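You operate a simulated robot arm through the tools that you are given. There is no shell and no other tool. Be economical: measure what you need, move in short steps, check, and stop when the job is done.

You run a simulated robot arm. Do the job below in one go: nothing can be reset, and whatever is moved stays where it is left.

## Task
One wing nut drips: stop the motor, let the pressure down, tighten that nut, then restart.
Fine: lever back to auto.

The check looks at the end state, three seconds after you hand in, the way a careful person would. Anything else that was tipped, shoved, dropped, spilled or broken makes it a failure.

## Robot
A 7-joint arm with a two-finger parallel gripper on a trunk, on a base that drives. Base frame: it is fixed to the floor where the robot stands at the start and does not move with it; the origin is under the middle of the robot, x ahead of it, y to its left, z up. Units: mm, rad, N and s.
With the tool pointing down near the work surface it reaches from about 240 to 700 mm from the robot's upright axis, wherever it stands. Its first joint turns from -2.897 to 2.897 rad. Places, roughly: green button marked motor on [500, -100, 700]; lever with yellow knob [700, 100, 600]; pressure gauge marked bar [800, 200, 600]; red button marked motor off [500, -100, 600]; steel tank with bar handle [800, 0, 200]; wing nut marked down line [800, -100, 700]; wing nut marked up line [900, 0, 700]. Payload 1.57 kg.
Tool frame: the origin (TCP) lies between the finger pads and is the grasp point; the fingertips stand 30 mm ahead of it; z points along the fingers, y is the line along which they close. Largest opening 80 mm; finger width 17, thickness 12; the body of the gripper, 40 by 82 mm, starts 80 mm behind the TCP.
Orientation is that of the tool frame in the base frame, as a unit quaternion [x, y, z, w]. With the fingers straight down and closing along the base's y, the tool's x points along the base's -x, its y along +y and its z along -z.

## Interface
- The arm moves only by the tool step_arm. Its argument "increments" is a list of rows, each an object (a shift or turn left out is 0, a gripper value left out holds the last) with "offset": the shift along the tool's x, y, z in cm, a list of three; "angular": the turn, a rotation vector about the tool's x, y, z in rad, a list of three; "hand": the closure, from 0 (fully open) to 1 (shut). In form: [{"offset": [x, y, z], "angular": [rx, ry, rz], "hand": hand}, ...]. A call has 1 to 20 rows; each row shifts and turns the commanded pose from where the row before left it, along the tool's axes as they then stand. Each row takes 0.2 s and may step no farther than 50 mm and 0.15 rad from the row before; otherwise, or with a gripper value out of range, the whole call is refused. A pose out of reach is approached as far as the arm can. The call stops where the force on the tool passes 90 N (or 10 N more than at its start, if that is more) or the arm is blocked; 0.2 s more then pass. Each finger travels about 72 mm/s and halts on what it meets, pressing with about 33 N; the grip force reading is that of the motor and also rises with nothing between the fingers. The clock runs only during rows and for 0.2 s after the last one: add rows that do not move to give the fingers time. It gives the time, the measured TCP pose, the force on the tool (base axes), the opening and the grip force at its end, in the units of the frame above (readings bear some noise), with the torque about the TCP (base axes, N m) and any sound that the robot's microphone picked up, and new pictures: "views" is both (left out), scene, wrist or none.
- Cameras (640 x 400 px; columns grow to the right, rows downward): "scene" is now at [-12.7, 132.8, 1372.8]; the picture's right is [-0.09, -1.00, 0.00], its down [-0.76, 0.07, -0.65] and it looks along [0.65, -0.06, -0.76] (base axes); focal length 268 px, centre (320, 200). "wrist" rides on the gripper at [72, -7, -122] in the tool frame; the picture's right is [0.09, 1.00, 0.00], its down [-0.84, 0.08, -0.54] and it looks along [-0.54, 0.05, 0.84] (tool axes); focal length 238 px, centre (320, 200). There is no depth. A picture from a camera that has moved, and an enlarged one, comes with that camera's place and axes in the base frame and with its lens.
- raise_lower(by): slides the trunk up (or, below 0, down) by that many mm; the arm and the scene camera ride with it, the base frame stays. It gives what a move gives, with no picture.
- steer(legs): drives the robot by 1 to 6 legs, each [ahead, left, turn to the left] in mm, mm and rad, along the robot's own axes; the way and the turn of a leg run together, so that a leg with both is an arc; at most 1500 mm and 3.142 rad a leg. The arm and the cameras ride along, it lands a little off, and it stops where it bumps. It gives what a move gives, and a new picture of the scene camera.
- head_to(pan, tilt): turns the head with the scene camera to pan (to the left, within 1.501 rad either way) and tilt (down, from -0.506 to 1.204), counted from straight ahead of the robot. It gives what a move gives, and a new picture of the scene camera.
- close_up(camera, box): a new picture of the part [left, top, right, bottom] of that camera's present view, enlarged. No time passes.
- close_job(): hands the job in; it is judged then, once.

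Work in short steps. Places have to be worked out from the pictures, the camera data and where the tool is seen: move nearer, look again, correct. Check each grasp and each placing, and mend what went wrong. You have 120 turns and 260 pictures in all, those below and enlarged ones among them. Open the gripper and draw the arm clear of the work before you hand the job in, unless the task says otherwise; then end with one line.

The tools are called after "Emit:" as name(argument=value, ...) on one line, values as JSON. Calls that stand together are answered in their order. step_arm: Moves the arm, as the interface text tells. Its arguments: {"type":"object","properties":{"increments":{"type":"array","items":{"type":"object","properties":{"offset":{"type":"array","items":{"type":"number"}},"angular":{"type":"array","items":{"type":"number"}},"hand":{"type":"number"}}}},"views":{"type":"string","enum":["both","scene","wrist","none"]}},"required":["increments"]} The other tools are called the same way: raise_lower (by) slides the trunk up or down; steer (legs) drives the base; head_to (pan, tilt) turns the head that bears the scene camera; close_up (camera, box) takes an enlarged picture of a part of a camera's view; close_job () hands the job in.

At the start:

```text
clock: 0.0
position: [484.9, 130.9, 833.7]
tool_rot: [0.0, 1.0, 0.0, 0.0]
ft_force: [0.0, 0.9, 0.4]
wrist_torque: [0.01, -0.03, -0.01]
grip_width: 79.9
finger_force: 0.1
trunk travel left (down, up): [-50.0, 65.0]
robot x, y, heading: [-0.2, 1.5, 0.001]
head pan, tilt: [-0.091, 0.866]
```

scene: 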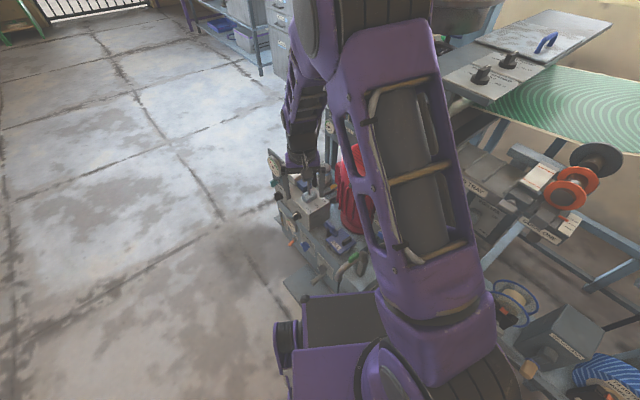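
wrist: 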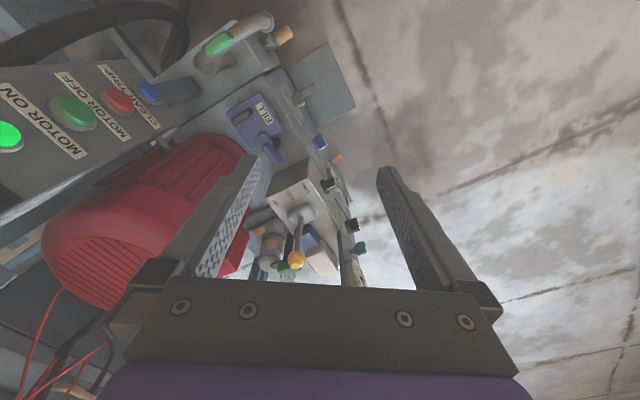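

I start by enlarging both views to read the labels and see the layout.

Emit:
close_up(camera="wrist", box=[0, 0, 400, 300])

Emit:
close_up(camera="scene", box=[240, 120, 400, 300])

Emit:
close_up(camera="scene", box=[420, 0, 640, 260])

```text
1.33 times, centred on (200, 150) of wrist
camera zoom: at [412.8, 123.7, 955.1], right [-0.09, 1.0, 0.0], down [0.84, 0.08, 0.54], along [0.54, 0.05, -0.84], focal length 318 px, centre (480, 267)
```

zoom: 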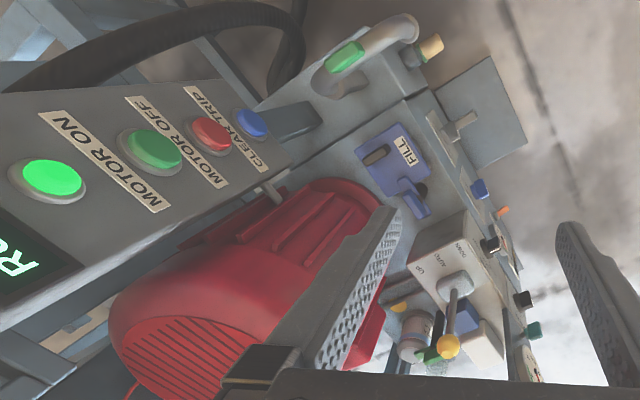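

```text
2.22 times, centred on (320, 210) of scene
camera zoom: at [-12.7, 132.8, 1372.8], right [-0.09, -1.0, 0.0], down [-0.76, 0.07, -0.65], along [0.65, -0.06, -0.76], focal length 597 px, centre (320, 178)
```

zoom: 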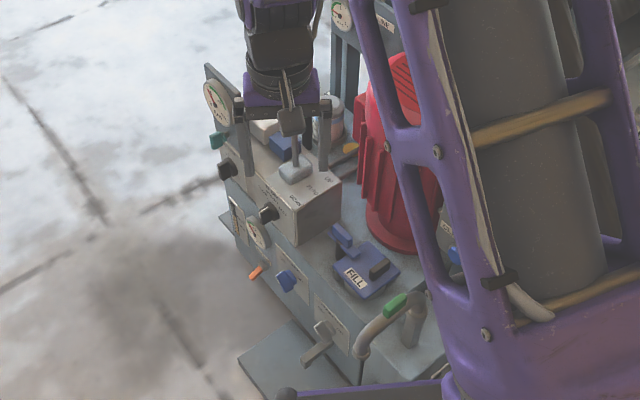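

```text
1.54 times, centred on (530, 130) of scene
camera zoom: at [-12.7, 132.8, 1372.8], right [-0.09, -1.0, 0.0], down [-0.76, 0.07, -0.65], along [0.65, -0.06, -0.76], focal length 413 px, centre (-3, 308)
```

zoom: 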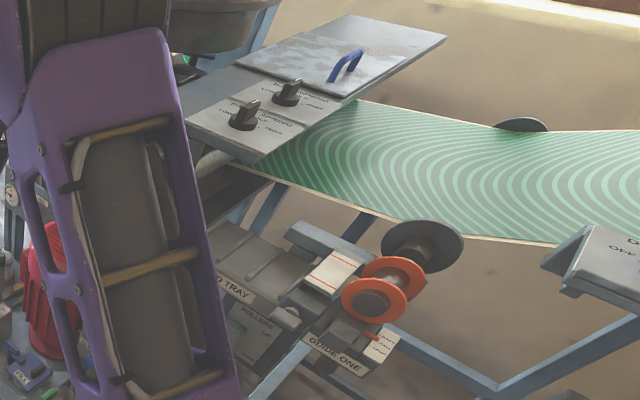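

The arm hides the work from the scene camera. I move the tool to the left and up, over clear floor, for a better look.

Emit:
step_arm(increments=[{"offset": [0, 3, -4]}, {"offset": [0, 5, 0]}, {"offset": [0, 5, 0]}, {"offset": [0, 5, 0]}, {"offset": [0, 5, 0]}, {"offset": [0, 5, 0]}, {"offset": [3, 4, 0]}, {"offset": [3, 4, 0]}, {"offset": [0, 0, 0]}], views="both")

```text
clock: 2.0
position: [422.3, 486.4, 874.0]
tool_rot: [-0.001, 1.0, 0.0, 0.0]
ft_force: [-0.1, 0.4, -0.3]
wrist_torque: [-0.01, -0.02, 0.03]
grip_width: 80.1
finger_force: 0.1
trunk travel left (down, up): [-50.0, 65.0]
robot x, y, heading: [-1.2, -3.4, -0.002]
head pan, tilt: [-0.091, 0.866]
camera scene: at [-12.8, 132.9, 1372.8], right [-0.09, -1.0, 0.0], down [-0.76, 0.07, -0.65], along [0.65, -0.06, -0.76], focal length 268 px, centre (320, 200)
camera wrist: at [350.9, 480.8, 994.3], right [-0.09, 1.0, 0.0], down [0.84, 0.08, 0.54], along [0.54, 0.05, -0.84], focal length 238 px, centre (320, 200)
```

scene: 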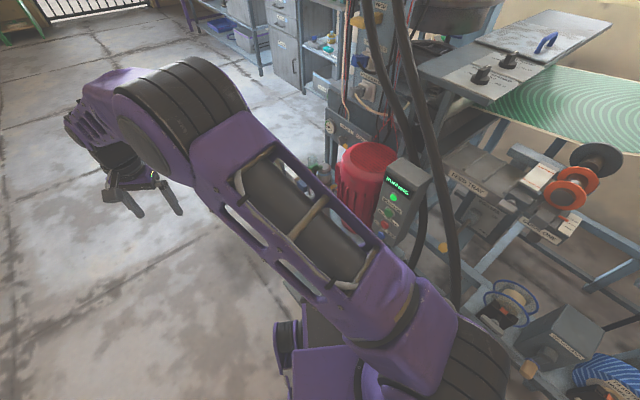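
wrist: 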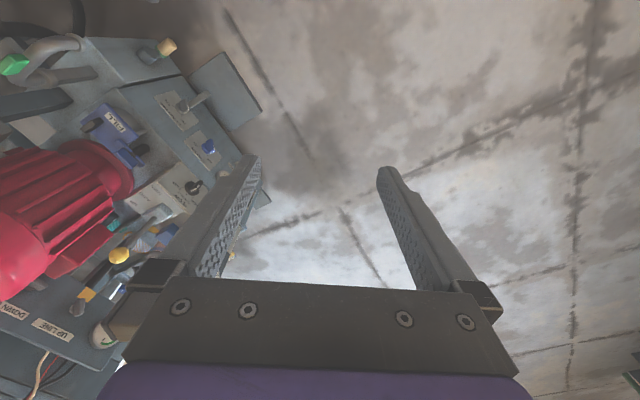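

Now the panel and the hoses are visible; I enlarge them.

Emit:
close_up(camera="scene", box=[300, 60, 460, 260])

Emit:
close_up(camera="wrist", box=[0, 160, 260, 380])

```text
2.00 times, centred on (380, 160) of scene
camera zoom: at [-12.8, 132.9, 1372.8], right [-0.09, -1.0, 0.0], down [-0.76, 0.07, -0.65], along [0.65, -0.06, -0.76], focal length 537 px, centre (200, 280)
```

zoom: 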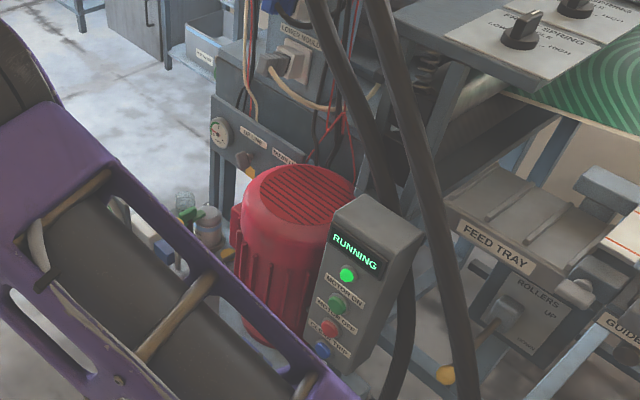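

```text
1.82 times, centred on (130, 270) of wrist
camera zoom: at [350.9, 480.8, 994.3], right [-0.09, 1.0, 0.0], down [0.84, 0.08, 0.54], along [0.54, 0.05, -0.84], focal length 433 px, centre (666, 73)
```

zoom: 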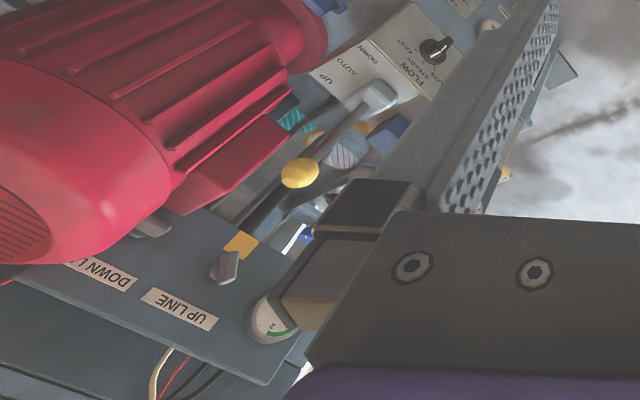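

The wing nuts sit behind the motor on an upright panel, and the lever has UP/AUTO/DOWN. I tilt the gripper forward and shift back to the right to see panel, gauge and lever.

Emit:
step_arm(increments=[{"offset": [0, -4, 0], "angular": [0, -0.15, 0]}, {"offset": [0, -5, 0], "angular": [0, -0.15, 0]}, {"offset": [0, -5, 0], "angular": [0, -0.15, 0]}, {"offset": [0, -3, 0]}, {"offset": [0, 0, 0]}], views="both")

Emit:
close_up(camera="wrist", box=[60, 60, 400, 290])

```text
clock: 3.2
position: [425.7, 319.3, 871.8]
tool_rot: [0.0, 0.975, 0.0, 0.224]
ft_force: [-1.0, -0.2, -0.3]
wrist_torque: [0.01, -0.01, 0.01]
grip_width: 80.1
finger_force: 0.0
trunk travel left (down, up): [-50.0, 65.0]
robot x, y, heading: [-2.0, -2.2, 0.006]
head pan, tilt: [-0.091, 0.866]
camera scene: at [-12.7, 132.7, 1372.8], right [-0.09, -1.0, 0.0], down [-0.76, 0.07, -0.65], along [0.65, -0.06, -0.76], focal length 268 px, centre (320, 200)
camera wrist: at [307.7, 313.3, 950.3], right [-0.08, 1.0, -0.04], down [0.52, 0.08, 0.85], along [0.85, 0.05, -0.52], focal length 238 px, centre (320, 200)
```

scene: 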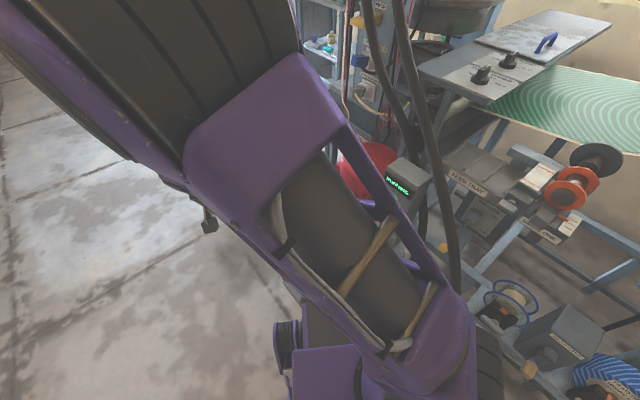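
wrist: 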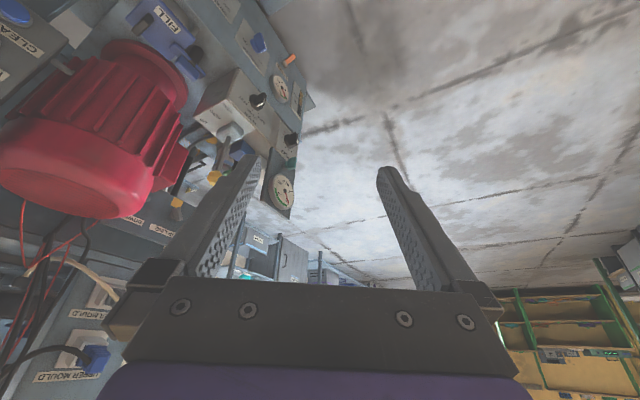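

```text
1.74 times, centred on (230, 175) of wrist
camera zoom: at [307.7, 313.3, 950.3], right [-0.08, 1.0, -0.04], down [0.52, 0.08, 0.85], along [0.85, 0.05, -0.52], focal length 414 px, centre (476, 244)
```

zoom: 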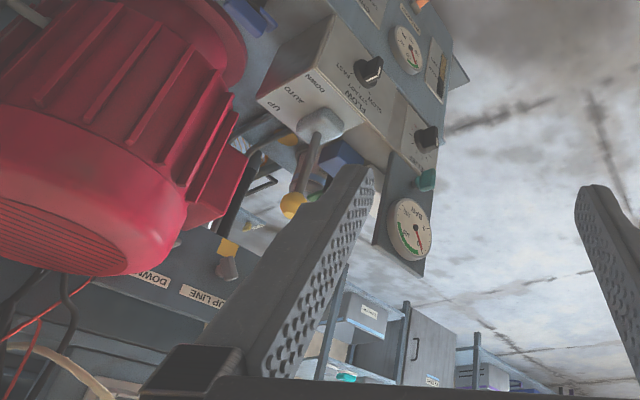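

The up-line nut is at about (926,-49,653) and the lever knob at about (740,112,650), so I will need to drive. First I swing the arm well out to the left so the head camera can view the unit clearly.

Emit:
step_arm(increments=[{"offset": [0, 5, 0], "angular": [0, 0.15, 0]}, {"offset": [0, 5, 0], "angular": [0, 0.15, 0]}, {"offset": [0, 5, 0], "angular": [0, 0.15, 0]}, {"offset": [4, 3, 0], "angular": [0, 0, -0.15]}, {"offset": [4, 2, 0], "angular": [0, 0, -0.15]}, {"offset": [4, 2, 0], "angular": [0, 0, -0.15]}, {"offset": [4, 2, 0], "angular": [0, 0, -0.15]}, {"offset": [4, 2, 0], "angular": [0, 0, -0.15]}, {"offset": [4, 0, 0], "angular": [0, 0, -0.15]}, {"offset": [0, 0, 0]}], views="scene")

Emit:
close_up(camera="scene", box=[240, 60, 440, 260])

```text
clock: 5.4
position: [178.2, 488.6, 869.0]
tool_rot: [-0.436, 0.9, 0.0, 0.001]
ft_force: [1.0, 1.0, 0.4]
wrist_torque: [0.02, -0.03, 0.02]
grip_width: 79.9
finger_force: 0.1
trunk travel left (down, up): [-50.0, 65.0]
robot x, y, heading: [-0.8, -2.1, 0.0]
head pan, tilt: [-0.091, 0.866]
camera scene: at [-12.8, 132.7, 1372.8], right [-0.09, -1.0, 0.0], down [-0.76, 0.07, -0.65], along [0.65, -0.06, -0.76], focal length 268 px, centre (320, 200)
```

scene: 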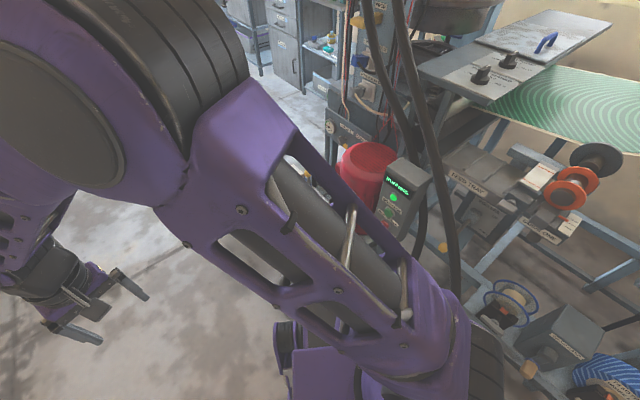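

```text
2.00 times, centred on (340, 160) of scene
camera zoom: at [-12.8, 132.7, 1372.8], right [-0.09, -1.0, 0.0], down [-0.76, 0.07, -0.65], along [0.65, -0.06, -0.76], focal length 537 px, centre (280, 280)
```

zoom: 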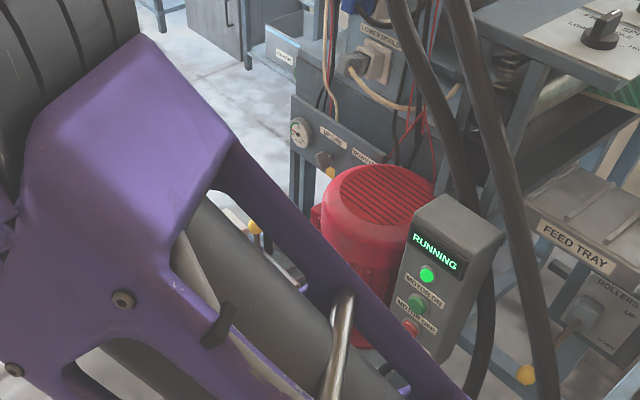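

The unit is yawed: its front (gauge face, button panel, line panel) faces roughly (-0.7, 0.7). I'll drive to stand square in front of it, stopping well short first.

Emit:
steer(legs=[[0, 375, 0], [0, 0, -0.785], [100, 295, 0]])

```text
clock: 14.6
position: [747.8, 712.0, 869.6]
tool_rot: [-0.058, 0.998, 0.0, 0.0]
ft_force: [-0.1, 0.6, 0.2]
wrist_torque: [-0.01, 0.01, 0.0]
grip_width: 80.1
finger_force: 0.0
trunk travel left (down, up): [-50.0, 65.0]
robot x, y, heading: [271.9, 490.5, -0.785]
head pan, tilt: [-0.091, 0.866]
camera scene: at [360.8, 596.5, 1372.8], right [-0.77, -0.64, 0.0], down [-0.49, 0.58, -0.65], along [0.42, -0.5, -0.76], focal length 268 px, centre (320, 200)
```

scene: 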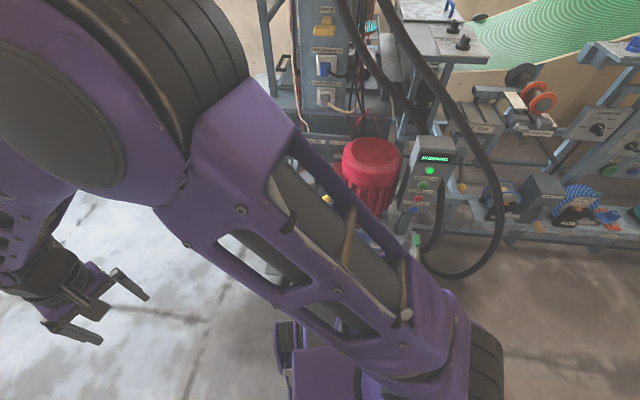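

Now square to the unit. I bring the arm back in front, tilted, to look at the plate, lever and both nuts with the wrist camera.

Emit:
step_arm(increments=[{"angular": [0, 0, 0.15]}, {"angular": [0, 0, 0.15]}, {"angular": [0, 0, 0.15]}, {"angular": [0, 0, 0.15]}, {"angular": [0, 0, 0.15]}, {"angular": [0, 0, 0.15]}, {"offset": [-3, -3, 0]}, {"offset": [-3, -4, 0]}, {"offset": [-3, -4, 0]}, {"offset": [-3, -4, 0]}, {"offset": [-3, -4, 0]}, {"offset": [-3, -4, 0]}, {"offset": [-3, -4, 0], "angular": [0, -0.15, 0]}, {"offset": [-2, -4, -2], "angular": [0, -0.15, 0]}, {"offset": [0, -3, 0], "angular": [0, -0.1, 0]}, {}], views="both")

Emit:
close_up(camera="wrist", box=[140, 40, 400, 280])

```text
clock: 18.0
position: [666.9, 310.3, 893.2]
tool_rot: [0.374, 0.906, -0.075, 0.185]
ft_force: [0.0, 0.5, 0.9]
wrist_torque: [-0.04, -0.02, 0.01]
grip_width: 79.8
finger_force: 0.1
trunk travel left (down, up): [-50.0, 65.0]
robot x, y, heading: [277.1, 489.0, -0.785]
head pan, tilt: [-0.091, 0.866]
camera scene: at [360.8, 596.5, 1372.8], right [-0.77, -0.64, 0.0], down [-0.49, 0.58, -0.65], along [0.42, -0.5, -0.76], focal length 268 px, centre (320, 200)
camera wrist: at [581.4, 386.4, 976.8], right [0.64, 0.76, -0.04], down [0.45, -0.34, 0.83], along [0.62, -0.55, -0.56], focal length 238 px, centre (320, 200)
```

scene: 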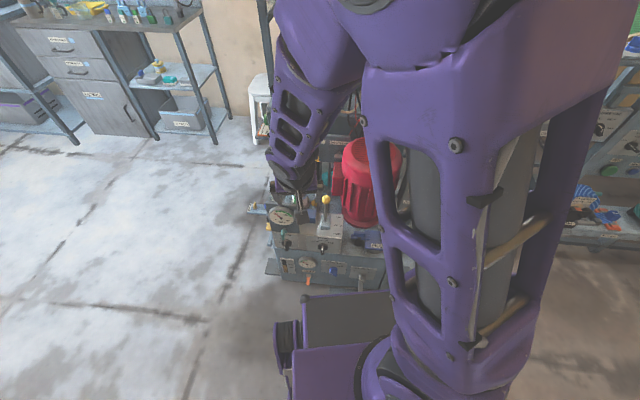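
wrist: 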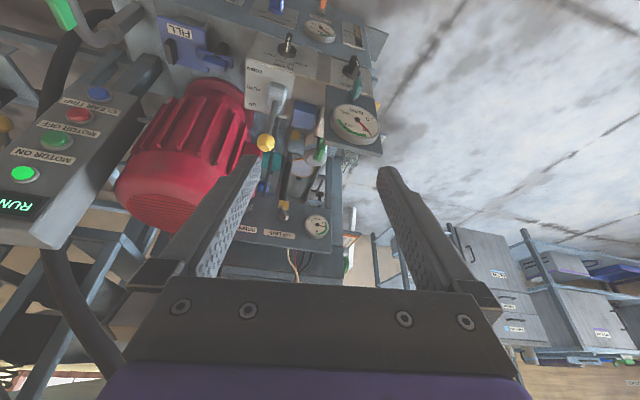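

```text
1.67 times, centred on (270, 160) of wrist
camera zoom: at [581.4, 386.4, 976.8], right [0.64, 0.76, -0.04], down [0.45, -0.34, 0.83], along [0.62, -0.55, -0.56], focal length 397 px, centre (403, 267)
```

zoom: 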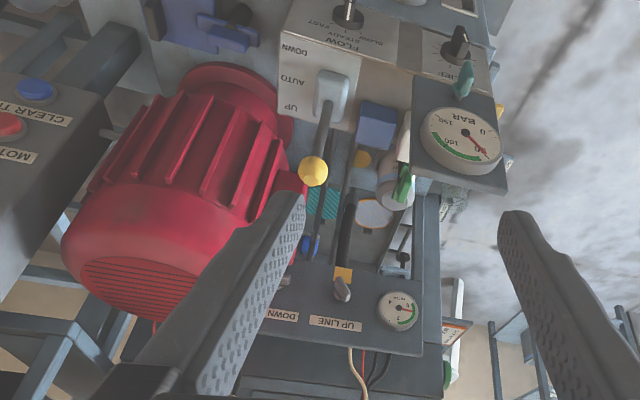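

Good view. I zoom on gauges, nuts and the catch area below them.

Emit:
close_up(camera="wrist", box=[250, 90, 350, 190])

Emit:
close_up(camera="wrist", box=[240, 160, 340, 260])

Emit:
close_up(camera="scene", box=[230, 170, 400, 300])

Emit:
close_up(camera="wrist", box=[320, 80, 400, 160])

```text
4.00 times, centred on (300, 140) of wrist
camera zoom: at [581.4, 386.4, 976.8], right [0.64, 0.76, -0.04], down [0.45, -0.34, 0.83], along [0.62, -0.55, -0.56], focal length 953 px, centre (400, 440)
```

zoom: 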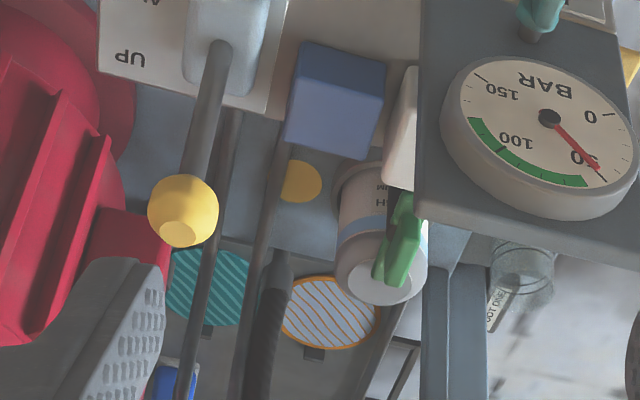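

```text
4.00 times, centred on (290, 210) of wrist
camera zoom: at [581.4, 386.4, 976.8], right [0.64, 0.76, -0.04], down [0.45, -0.34, 0.83], along [0.62, -0.55, -0.56], focal length 953 px, centre (440, 160)
```

zoom: 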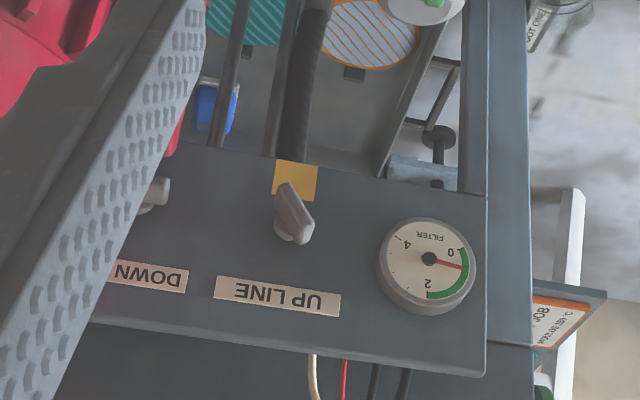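

```text
3.08 times, centred on (315, 235) of scene
camera zoom: at [360.8, 596.5, 1372.8], right [-0.77, -0.64, 0.0], down [-0.49, 0.58, -0.65], along [0.42, -0.5, -0.76], focal length 826 px, centre (335, 92)
```

zoom: 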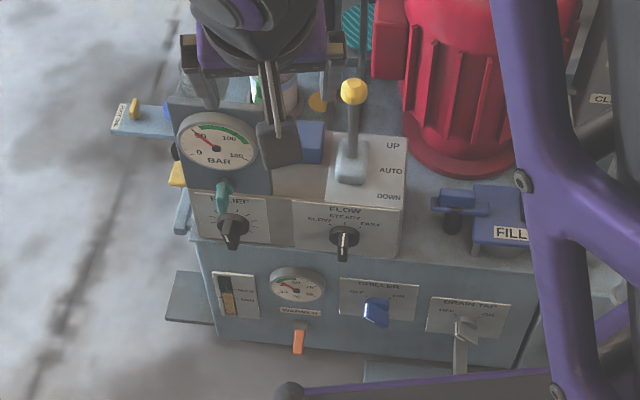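

```text
5.00 times, centred on (360, 120) of wrist
camera zoom: at [581.4, 386.4, 976.8], right [0.64, 0.76, -0.04], down [0.45, -0.34, 0.83], along [0.62, -0.55, -0.56], focal length 1192 px, centre (120, 600)
```

zoom: 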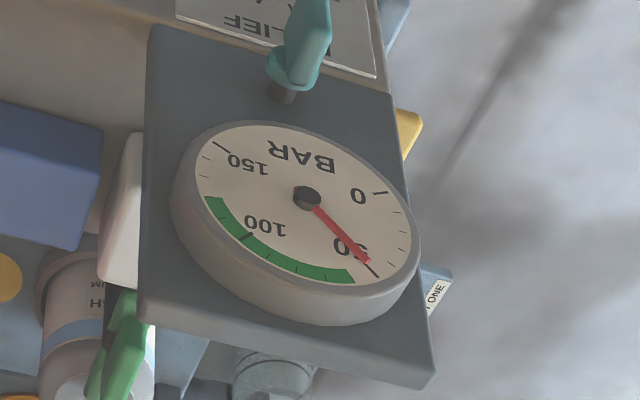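

The bar gauge shows about 47 bar, motor running, lever at AUTO. I shift the gripper 10 cm to the right so that the finger no longer hides the down-line nut.

Emit:
step_arm(increments=[{"offset": [0, -5, 0]}, {"offset": [0, -5, 0]}, {}], views="wrist")

Emit:
close_up(camera="wrist", box=[230, 120, 370, 280])

```text
clock: 18.8
position: [596.2, 239.9, 894.4]
tool_rot: [0.374, 0.906, -0.076, 0.183]
ft_force: [0.0, 0.3, 0.5]
wrist_torque: [-0.01, 0.01, -0.01]
grip_width: 80.1
finger_force: 0.0
trunk travel left (down, up): [-50.0, 65.0]
robot x, y, heading: [275.2, 488.9, -0.788]
head pan, tilt: [-0.091, 0.866]
camera wrist: at [510.7, 315.4, 978.1], right [0.64, 0.77, -0.04], down [0.45, -0.34, 0.83], along [0.62, -0.55, -0.56], focal length 238 px, centre (320, 200)
```

wrist: 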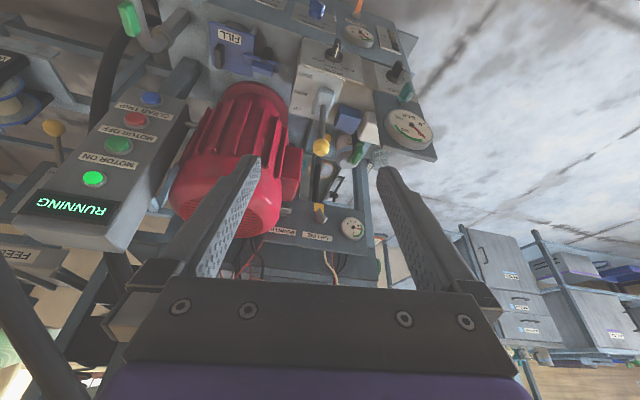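

```text
2.50 times, centred on (300, 200) of wrist
camera zoom: at [510.7, 315.4, 978.1], right [0.64, 0.77, -0.04], down [0.45, -0.34, 0.83], along [0.62, -0.55, -0.56], focal length 596 px, centre (370, 200)
```

zoom: 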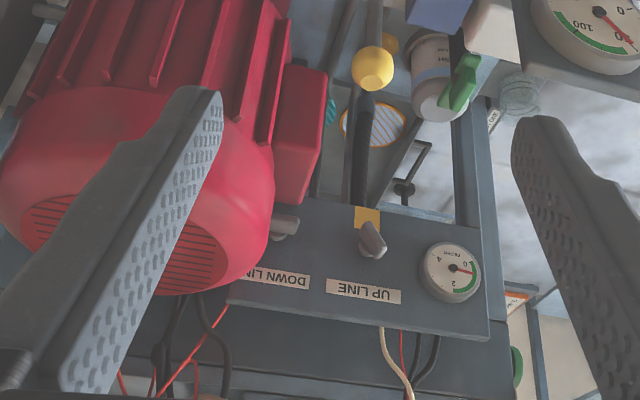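

The motor hides the down nut from here. I go left and yaw right to look past the motor.

Emit:
step_arm(increments=[{"offset": [0, 5, 0]}, {"offset": [0, 5, 0]}, {"offset": [0, 5, 0]}, {"offset": [0, 5, 0]}, {"offset": [0, 4, 0]}, {"angular": [0, 0, 0.15]}, {"angular": [0, 0, 0.15]}, {"angular": [0, 0, 0.15]}, {}], views="wrist")

Emit:
close_up(camera="wrist", box=[200, 120, 360, 280])

```text
clock: 20.8
position: [766.9, 410.1, 892.6]
tool_rot: [0.568, 0.798, -0.034, 0.196]
ft_force: [0.3, -0.1, 0.2]
wrist_torque: [0.01, 0.01, 0.01]
grip_width: 80.1
finger_force: 0.1
trunk travel left (down, up): [-50.0, 65.0]
robot x, y, heading: [275.8, 493.2, -0.784]
head pan, tilt: [-0.091, 0.866]
camera wrist: at [707.7, 506.1, 978.6], right [0.89, 0.43, 0.14], down [0.16, -0.57, 0.81], along [0.43, -0.7, -0.58], focal length 238 px, centre (320, 200)
```

wrist: 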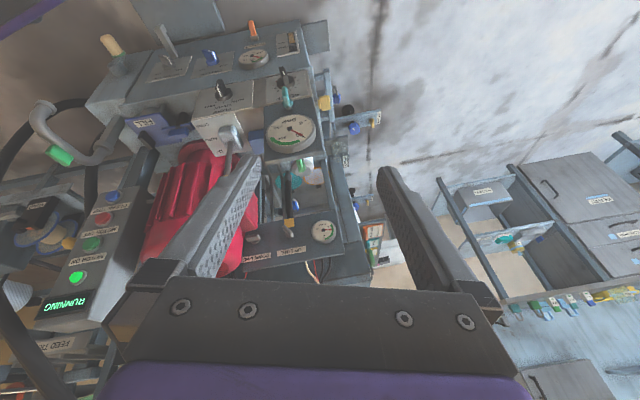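

```text
2.50 times, centred on (280, 200) of wrist
camera zoom: at [707.7, 506.1, 978.6], right [0.89, 0.43, 0.14], down [0.16, -0.57, 0.81], along [0.43, -0.7, -0.58], focal length 596 px, centre (420, 200)
```

zoom: 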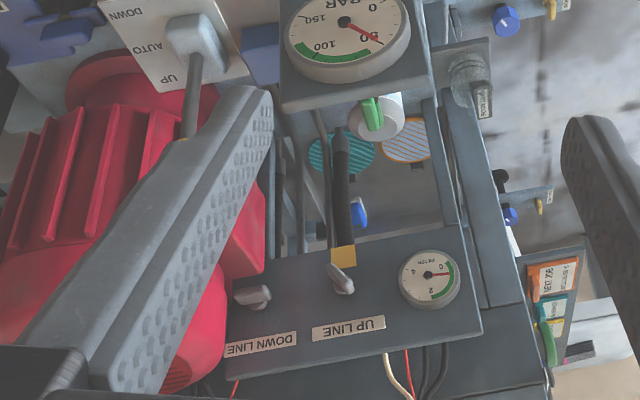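

Both nuts are in view; I enlarge to compare them.

Emit:
close_up(camera="wrist", box=[240, 190, 310, 250])

Emit:
close_up(camera="wrist", box=[260, 140, 330, 220])

```text
6.67 times, centred on (275, 220) of wrist
camera zoom: at [707.7, 506.1, 978.6], right [0.89, 0.43, 0.14], down [0.16, -0.57, 0.81], along [0.43, -0.7, -0.58], focal length 1589 px, centre (620, 67)
```

zoom: 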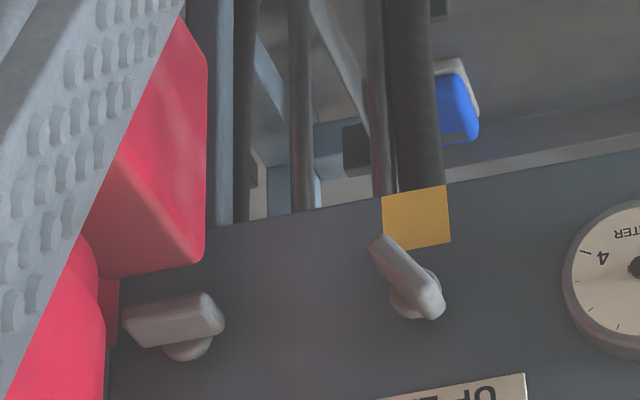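

```text
5.00 times, centred on (295, 180) of wrist
camera zoom: at [707.7, 506.1, 978.6], right [0.89, 0.43, 0.14], down [0.16, -0.57, 0.81], along [0.43, -0.7, -0.58], focal length 1192 px, centre (445, 300)
```

zoom: 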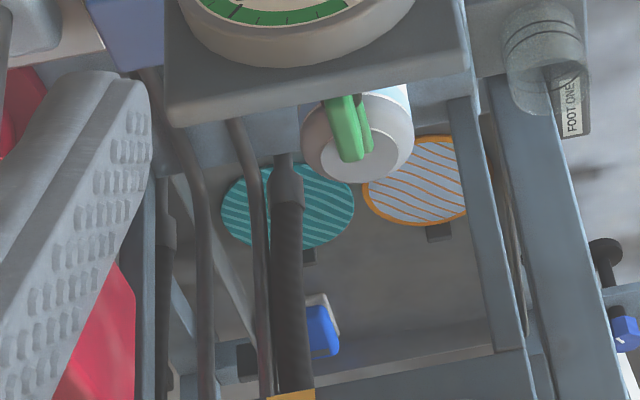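

The up-line nut is the one dripping: an amber film under it, an amber spot on the tank below, and its wing is skewed while the down-line's is horizontal. I check the floor clearance ahead of the base before coming closer.

Emit:
head_to(pan=0, tilt=1.2)

```text
clock: 21.6
position: [767.2, 410.6, 892.5]
tool_rot: [0.568, 0.799, -0.033, 0.195]
ft_force: [-1.0, 0.6, -0.6]
wrist_torque: [-0.01, -0.01, 0.03]
grip_width: 80.1
finger_force: 0.0
trunk travel left (down, up): [-50.0, 65.0]
robot x, y, heading: [270.6, 489.5, -0.781]
head pan, tilt: [0.0, 1.201]
camera scene: at [350.8, 616.3, 1350.3], right [-0.71, -0.71, 0.0], down [-0.66, 0.66, -0.36], along [0.26, -0.26, -0.93], focal length 268 px, centre (320, 200)
```

scene: 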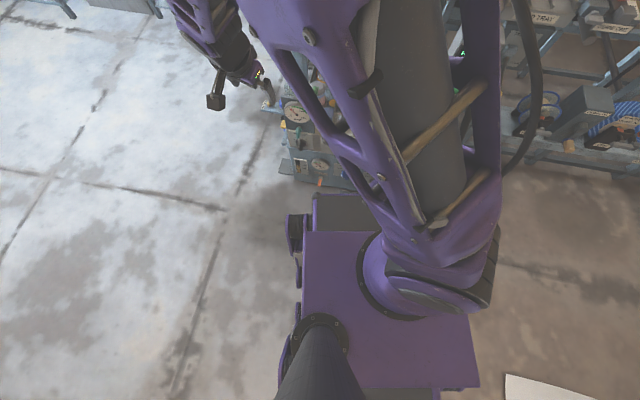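

Base front has little room ahead, so I stay here. I straighten the yaw, pitch the tool to about 30° below horizontal, close the fingers, and move toward the red button side at height.

Emit:
step_arm(increments=[{"angular": [0, 0, -0.15], "hand": 1}, {"angular": [0, 0, -0.15]}, {"angular": [0, 0, -0.15]}, {"offset": [0, -5, 0], "angular": [0, -0.15, 0]}, {"offset": [0, -5, 0], "angular": [0, -0.15, 0]}, {"offset": [0, -5, 0], "angular": [0, -0.15, 0]}, {"offset": [0, -5, 0], "angular": [0, -0.1, 0]}, {"offset": [0, -5, 0], "angular": [0, -0.1, 0]}, {"offset": [0, -5, 0]}, {"offset": [0, -5, 0]}, {"offset": [0, -5, 0]}, {}], views="both")

```text
clock: 24.2
position: [566.7, 96.3, 894.1]
tool_rot: [0.329, 0.8, -0.191, 0.464]
ft_force: [0.2, -0.2, 0.2]
wrist_torque: [0.01, -0.01, 0.01]
grip_width: 0.3
finger_force: 21.3
out of reach, approached as far as the arm can: row 6, 7, 8, 9
trunk travel left (down, up): [-50.0, 65.0]
robot x, y, heading: [277.2, 491.6, -0.786]
head pan, tilt: [0.0, 1.201]
camera scene: at [350.7, 616.3, 1350.3], right [-0.71, -0.71, 0.0], down [-0.66, 0.66, -0.36], along [0.26, -0.26, -0.93], focal length 268 px, centre (320, 200)
camera wrist: at [461.6, 192.1, 891.8], right [0.67, 0.74, -0.08], down [0.02, 0.09, 1.0], along [0.74, -0.67, 0.05], focal length 238 px, centre (320, 200)
```

scene: 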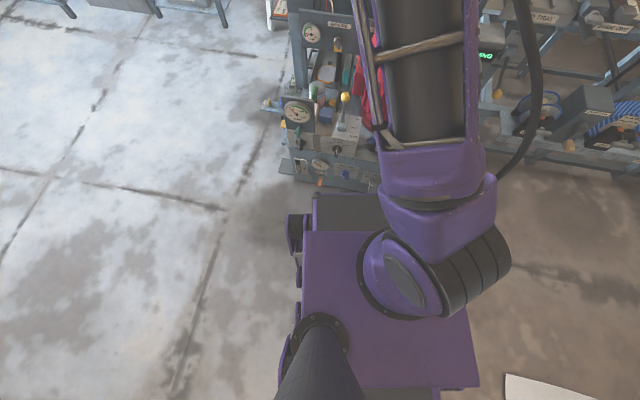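
wrist: 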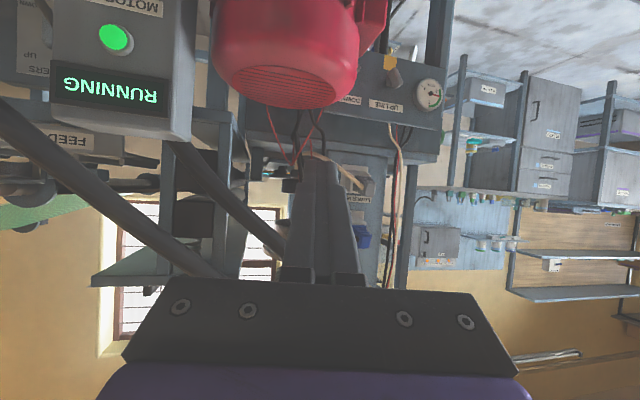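

Lamp triangulates to about (499,-141,757), consistent with red at z≈615 on the same upright face. I move right, then down, to stand ~70 mm before the red button.

Emit:
step_arm(increments=[{"offset": [0, -4.3, 0]}, {"offset": [0, -4.3, 0]}, {"offset": [0, -4.3, 0]}, {"offset": [0, -4.3, 0]}, {"offset": [0, -4.4, 0]}, {"offset": [3.69, 0, 2.42]}, {"offset": [3.69, 0, 2.42]}, {"offset": [3.69, 0, 2.42]}, {"offset": [3.69, 0, 2.42]}, {}], views="both")

```text
clock: 26.4
position: [421.8, -67.4, 715.4]
tool_rot: [0.331, 0.8, -0.192, 0.463]
ft_force: [0.3, 0.4, 1.1]
wrist_torque: [-0.03, 0.0, 0.01]
grip_width: 0.0
finger_force: 20.8
trunk travel left (down, up): [-50.0, 65.0]
robot x, y, heading: [274.3, 491.3, -0.786]
head pan, tilt: [0.0, 1.201]
camera scene: at [350.8, 616.4, 1350.3], right [-0.71, -0.71, 0.0], down [-0.66, 0.66, -0.36], along [0.26, -0.26, -0.93], focal length 268 px, centre (320, 200)
camera wrist: at [317.2, 28.8, 714.7], right [0.67, 0.74, -0.08], down [0.02, 0.09, 1.0], along [0.74, -0.67, 0.05], focal length 238 px, centre (320, 200)
```

scene: 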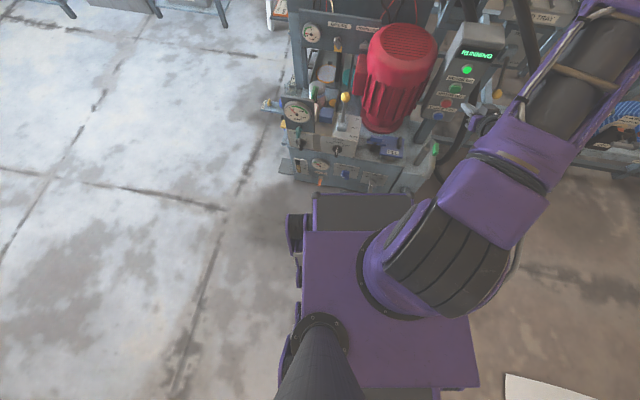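
wrist: 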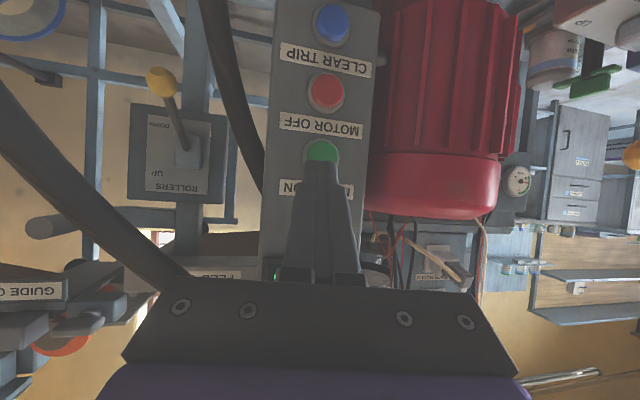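

Clear view: red "MOTOR OFF" at about (498,-140,616), about 105 mm ahead of TCP and 85 lower after the fingertip offset. I lower to its height, 40 mm short.

Emit:
step_arm(increments=[{"offset": [1.77, 0.08, 2.55]}, {"offset": [1.77, 0.08, 2.55]}, {"offset": [1.77, 0.08, 2.55]}, {}], views="both")

Emit:
close_up(camera="scene", box=[270, 10, 510, 190])

```text
clock: 27.4
position: [453.0, -93.1, 629.3]
tool_rot: [0.33, 0.8, -0.191, 0.463]
ft_force: [0.0, 0.2, -1.0]
wrist_torque: [0.02, 0.01, 0.03]
grip_width: 0.0
finger_force: 21.4
trunk travel left (down, up): [-50.0, 65.0]
robot x, y, heading: [273.8, 493.9, -0.786]
head pan, tilt: [0.0, 1.201]
camera scene: at [350.8, 616.4, 1350.3], right [-0.71, -0.71, 0.0], down [-0.66, 0.66, -0.36], along [0.26, -0.26, -0.93], focal length 268 px, centre (320, 200)
camera wrist: at [348.4, 2.1, 627.8], right [0.67, 0.74, -0.08], down [0.02, 0.09, 1.0], along [0.74, -0.67, 0.05], focal length 238 px, centre (320, 200)
```

scene: 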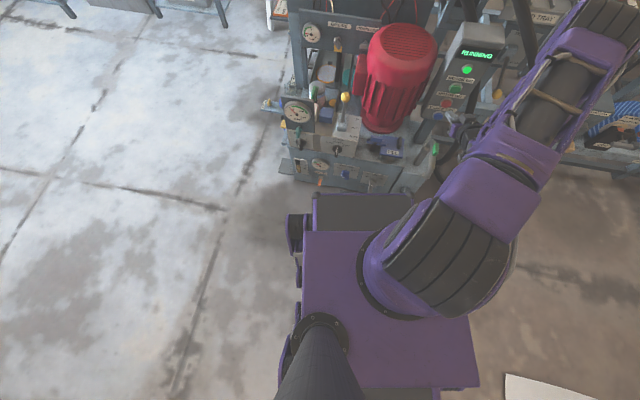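
wrist: 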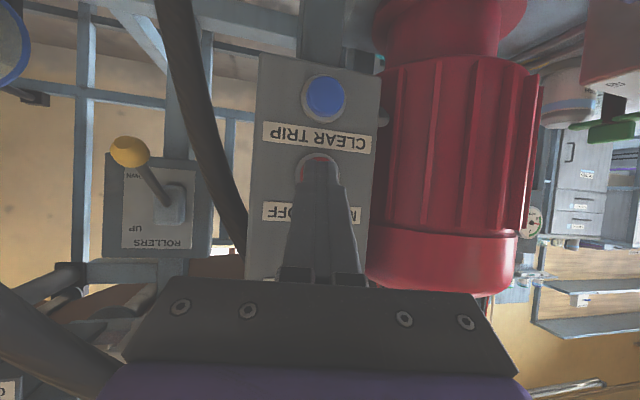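

```text
2.22 times, centred on (390, 100) of scene
camera zoom: at [350.8, 616.4, 1350.3], right [-0.71, -0.71, 0.0], down [-0.66, 0.66, -0.36], along [0.26, -0.26, -0.93], focal length 597 px, centre (164, 422)
```

zoom: 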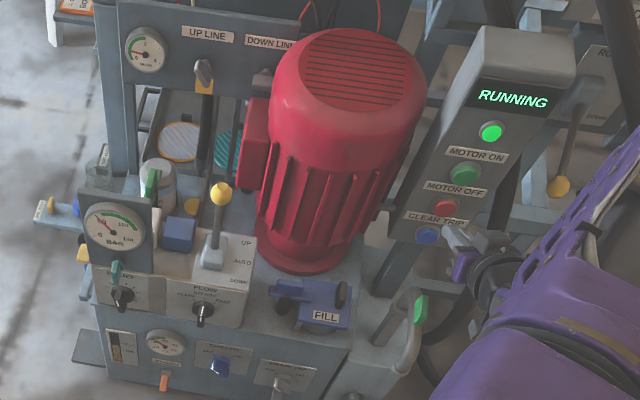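

The fingertip is lined up on the red button. I push straight ahead in small rows.

Emit:
step_arm(increments=[{"offset": [-0.5, 0.05, 0.866]}, {"offset": [-0.5, 0.05, 0.866]}, {"offset": [-0.5, 0, 0.866]}, {"offset": [-0.3, 0, 0.52]}], views="both")

Emit:
close_up(camera="scene", box=[420, 20, 520, 140])

```text
clock: 28.4
position: [472.9, -116.0, 627.1]
tool_rot: [0.332, 0.8, -0.192, 0.462]
ft_force: [-16.6, 24.2, 12.3]
wrist_torque: [-0.1, -0.03, -0.1]
grip_width: 0.0
finger_force: 21.5
trunk travel left (down, up): [-50.0, 65.0]
robot x, y, heading: [275.6, 497.5, -0.789]
head pan, tilt: [0.0, 1.201]
heard: click
camera scene: at [349.7, 618.6, 1350.4], right [-0.71, -0.71, 0.0], down [-0.66, 0.66, -0.36], along [0.26, -0.26, -0.93], focal length 268 px, centre (320, 200)
camera wrist: at [369.0, -19.8, 626.3], right [0.67, 0.74, -0.08], down [0.02, 0.09, 1.0], along [0.74, -0.67, 0.05], focal length 238 px, centre (320, 200)
```

scene: 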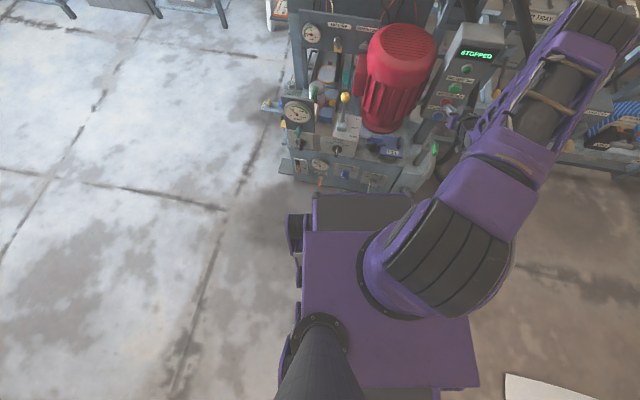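
wrist: 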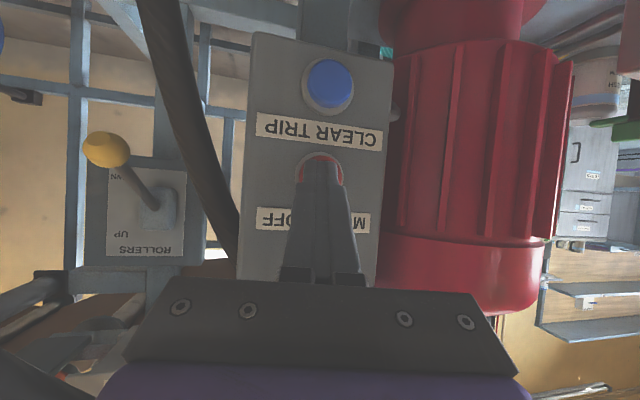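

```text
3.33 times, centred on (470, 80) of scene
camera zoom: at [349.7, 618.6, 1350.4], right [-0.71, -0.71, 0.0], down [-0.66, 0.66, -0.36], along [0.26, -0.26, -0.93], focal length 895 px, centre (-180, 600)
```

zoom: 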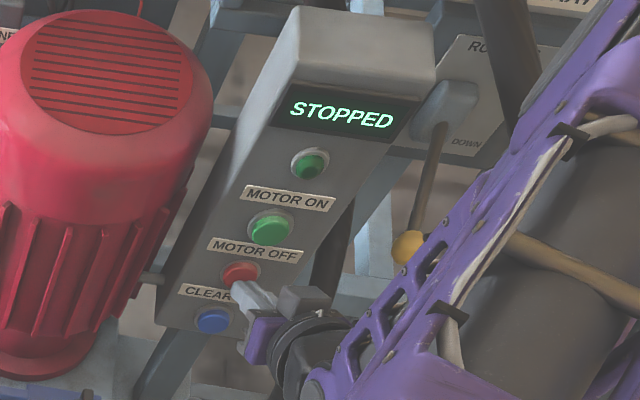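

Display reads STOPPED. I back off, rise, and move left toward the lever, opening the hand.

Emit:
step_arm(increments=[{"offset": [2, 0, -3.46]}, {"offset": [2, 0, -3.46]}, {"offset": [-3.25, 0, -1.875]}, {"offset": [-3.25, 0, -1.875]}, {"offset": [-3.25, 0, -1.875]}, {"offset": [-3.25, 0, -1.875]}, {"offset": [0, 4.4, 0], "hand": 0.3}, {"offset": [0, 4.4, 0]}, {"offset": [0, 4.4, 0]}, {"offset": [0, 4.4, 0]}, {"offset": [0, 4.4, 0]}, {"offset": [0, 4.4, 0]}, {"offset": [0, 4.4, 0]}, {"offset": [0, 4.4, 0]}, {}], views="both")

```text
clock: 31.6
position: [667.3, 190.8, 781.1]
tool_rot: [0.331, 0.8, -0.192, 0.463]
ft_force: [-0.2, 0.3, -0.1]
wrist_torque: [0.01, 0.01, 0.0]
grip_width: 56.2
finger_force: 0.0
trunk travel left (down, up): [-50.0, 65.0]
robot x, y, heading: [273.8, 494.8, -0.782]
head pan, tilt: [0.0, 1.201]
camera scene: at [350.8, 616.4, 1350.3], right [-0.71, -0.71, 0.0], down [-0.66, 0.66, -0.36], along [0.26, -0.26, -0.93], focal length 268 px, centre (320, 200)
camera wrist: at [563.0, 285.8, 778.9], right [0.67, 0.74, -0.08], down [0.02, 0.09, 1.0], along [0.74, -0.67, 0.05], focal length 238 px, centre (320, 200)
```

scene: 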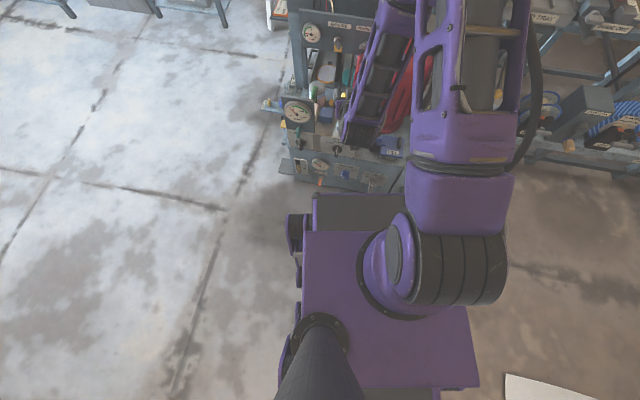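
wrist: 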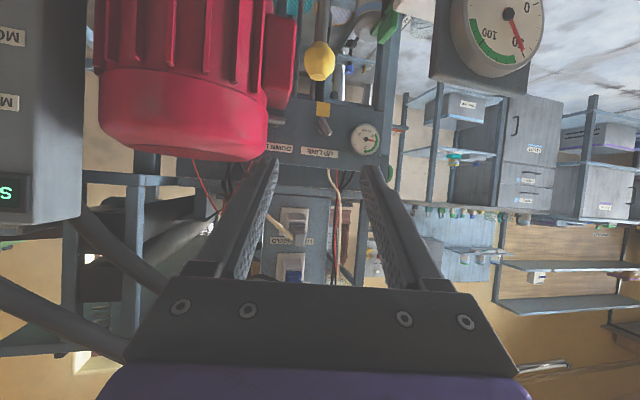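

Knob confirmed at about (739,111,650). I descend short of it then advance so the knob lies between the pads.

Emit:
step_arm(increments=[{"offset": [3.78, -0.18, 2.18]}, {"offset": [3.78, -0.18, 2.18]}, {"offset": [3.78, -0.18, 2.18]}, {"offset": [-1.78, 0, 3.09]}, {}], views="wrist")

Emit:
close_up(camera="scene", box=[270, 80, 370, 160])

```text
clock: 32.8
position: [689.8, 162.7, 648.7]
tool_rot: [0.331, 0.8, -0.191, 0.463]
ft_force: [0.7, 0.8, -0.4]
wrist_torque: [0.02, -0.01, 0.02]
grip_width: 55.8
finger_force: 0.0
trunk travel left (down, up): [-50.0, 65.0]
robot x, y, heading: [278.1, 494.6, -0.784]
head pan, tilt: [0.0, 1.201]
camera wrist: at [584.9, 259.4, 646.6], right [0.67, 0.74, -0.08], down [0.02, 0.09, 1.0], along [0.74, -0.67, 0.05], focal length 238 px, centre (320, 200)
```

wrist: 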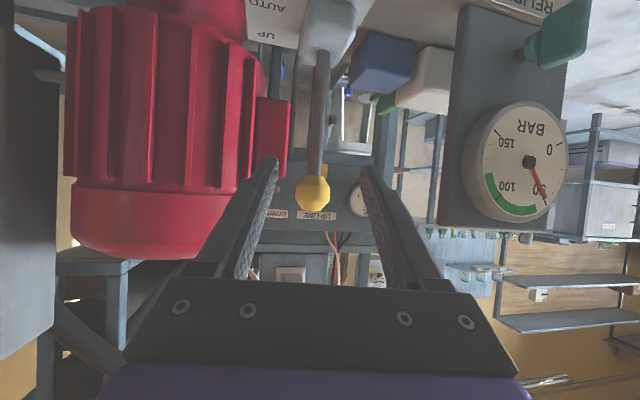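

```text
5.00 times, centred on (320, 120) of scene
camera zoom: at [350.8, 616.4, 1350.3], right [-0.71, -0.71, 0.0], down [-0.66, 0.66, -0.36], along [0.26, -0.26, -0.93], focal length 1342 px, centre (320, 600)
```

zoom: 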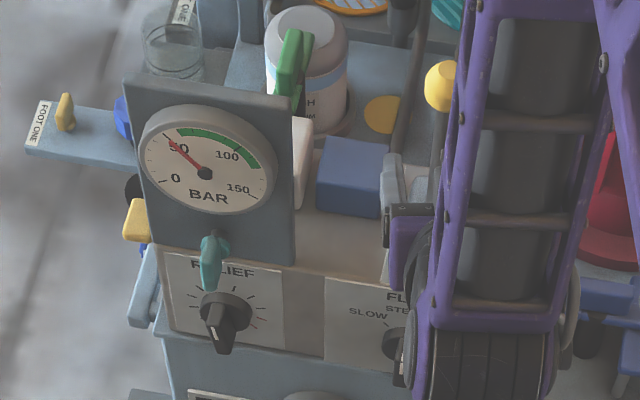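

Pressure still ~45 bar; the knob is centred, ~71 mm ahead. I advance and close on the knob.

Emit:
step_arm(increments=[{"offset": [-1.77, -0.1, 3.07]}, {"offset": [-1.77, -0.1, 3.07]}, {}, {"hand": 1}, {}, {}, {}], views="wrist")

```text
clock: 34.4
position: [738.7, 109.7, 647.0]
tool_rot: [0.331, 0.799, -0.193, 0.463]
ft_force: [0.4, -2.7, -1.7]
wrist_torque: [-0.31, -0.15, 0.06]
grip_width: 30.6
finger_force: 39.9
trunk travel left (down, up): [-50.0, 65.0]
robot x, y, heading: [277.3, 495.9, -0.783]
head pan, tilt: [0.0, 1.201]
camera wrist: at [634.2, 206.1, 645.2], right [0.67, 0.74, -0.08], down [0.02, 0.09, 1.0], along [0.74, -0.67, 0.05], focal length 238 px, centre (320, 200)
```

wrist: 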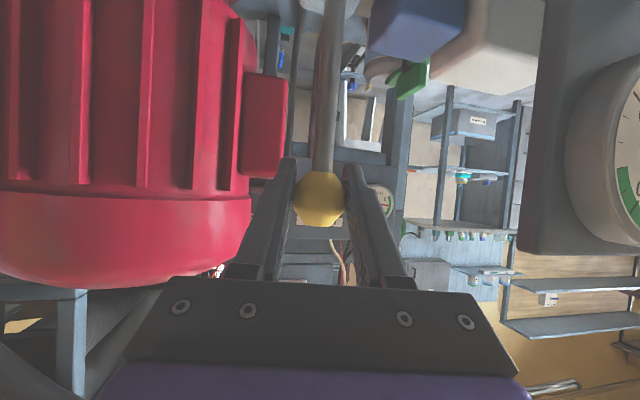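

Knob held (30 mm). I pull it toward the operator (DOWN) along its arc in small rows.

Emit:
step_arm(increments=[{"offset": [0.815, 0, -1.26]}, {"offset": [0.93, 0, -1.17]}, {"offset": [1.045, 0, -1.07]}, {}], views="both")

Emit:
close_up(camera="scene", box=[270, 80, 370, 160])

```text
clock: 35.4
position: [713.3, 147.3, 642.2]
tool_rot: [0.327, 0.801, -0.188, 0.466]
ft_force: [37.5, 15.3, -1.1]
wrist_torque: [-0.84, -0.39, -0.06]
grip_width: 30.1
finger_force: 39.5
trunk travel left (down, up): [-50.0, 65.0]
robot x, y, heading: [274.5, 498.3, -0.789]
head pan, tilt: [0.0, 1.201]
camera scene: at [352.4, 617.4, 1350.1], right [-0.71, -0.71, 0.0], down [-0.66, 0.66, -0.36], along [0.26, -0.26, -0.93], focal length 268 px, centre (320, 200)
camera wrist: at [607.9, 241.4, 638.9], right [0.66, 0.75, -0.08], down [0.01, 0.09, 1.0], along [0.75, -0.66, 0.05], focal length 238 px, centre (320, 200)
```

scene: 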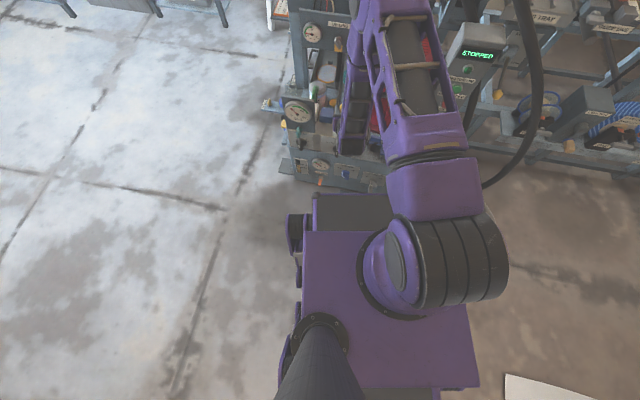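
wrist: 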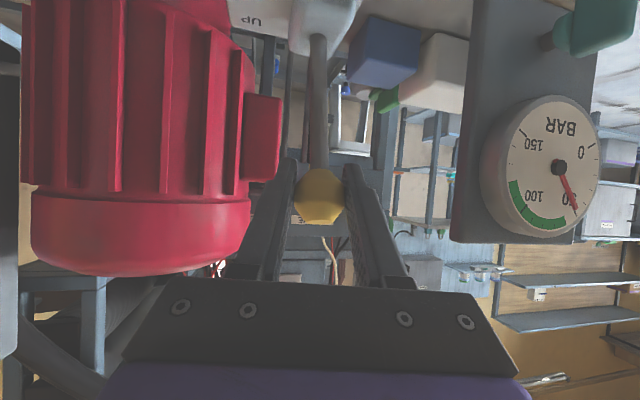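

```text
5.00 times, centred on (320, 120) of scene
camera zoom: at [352.4, 617.4, 1350.1], right [-0.71, -0.71, 0.0], down [-0.66, 0.66, -0.36], along [0.26, -0.26, -0.93], focal length 1342 px, centre (320, 600)
```

zoom: 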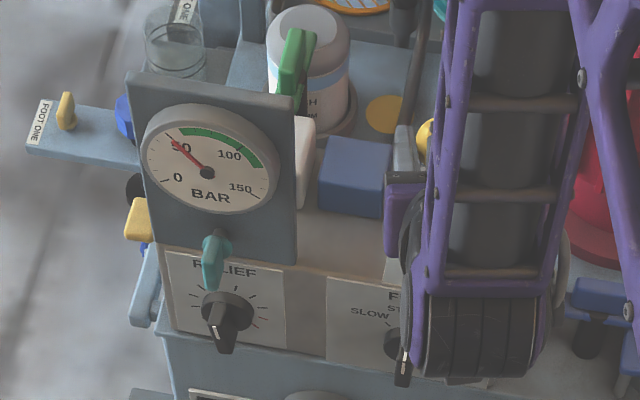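

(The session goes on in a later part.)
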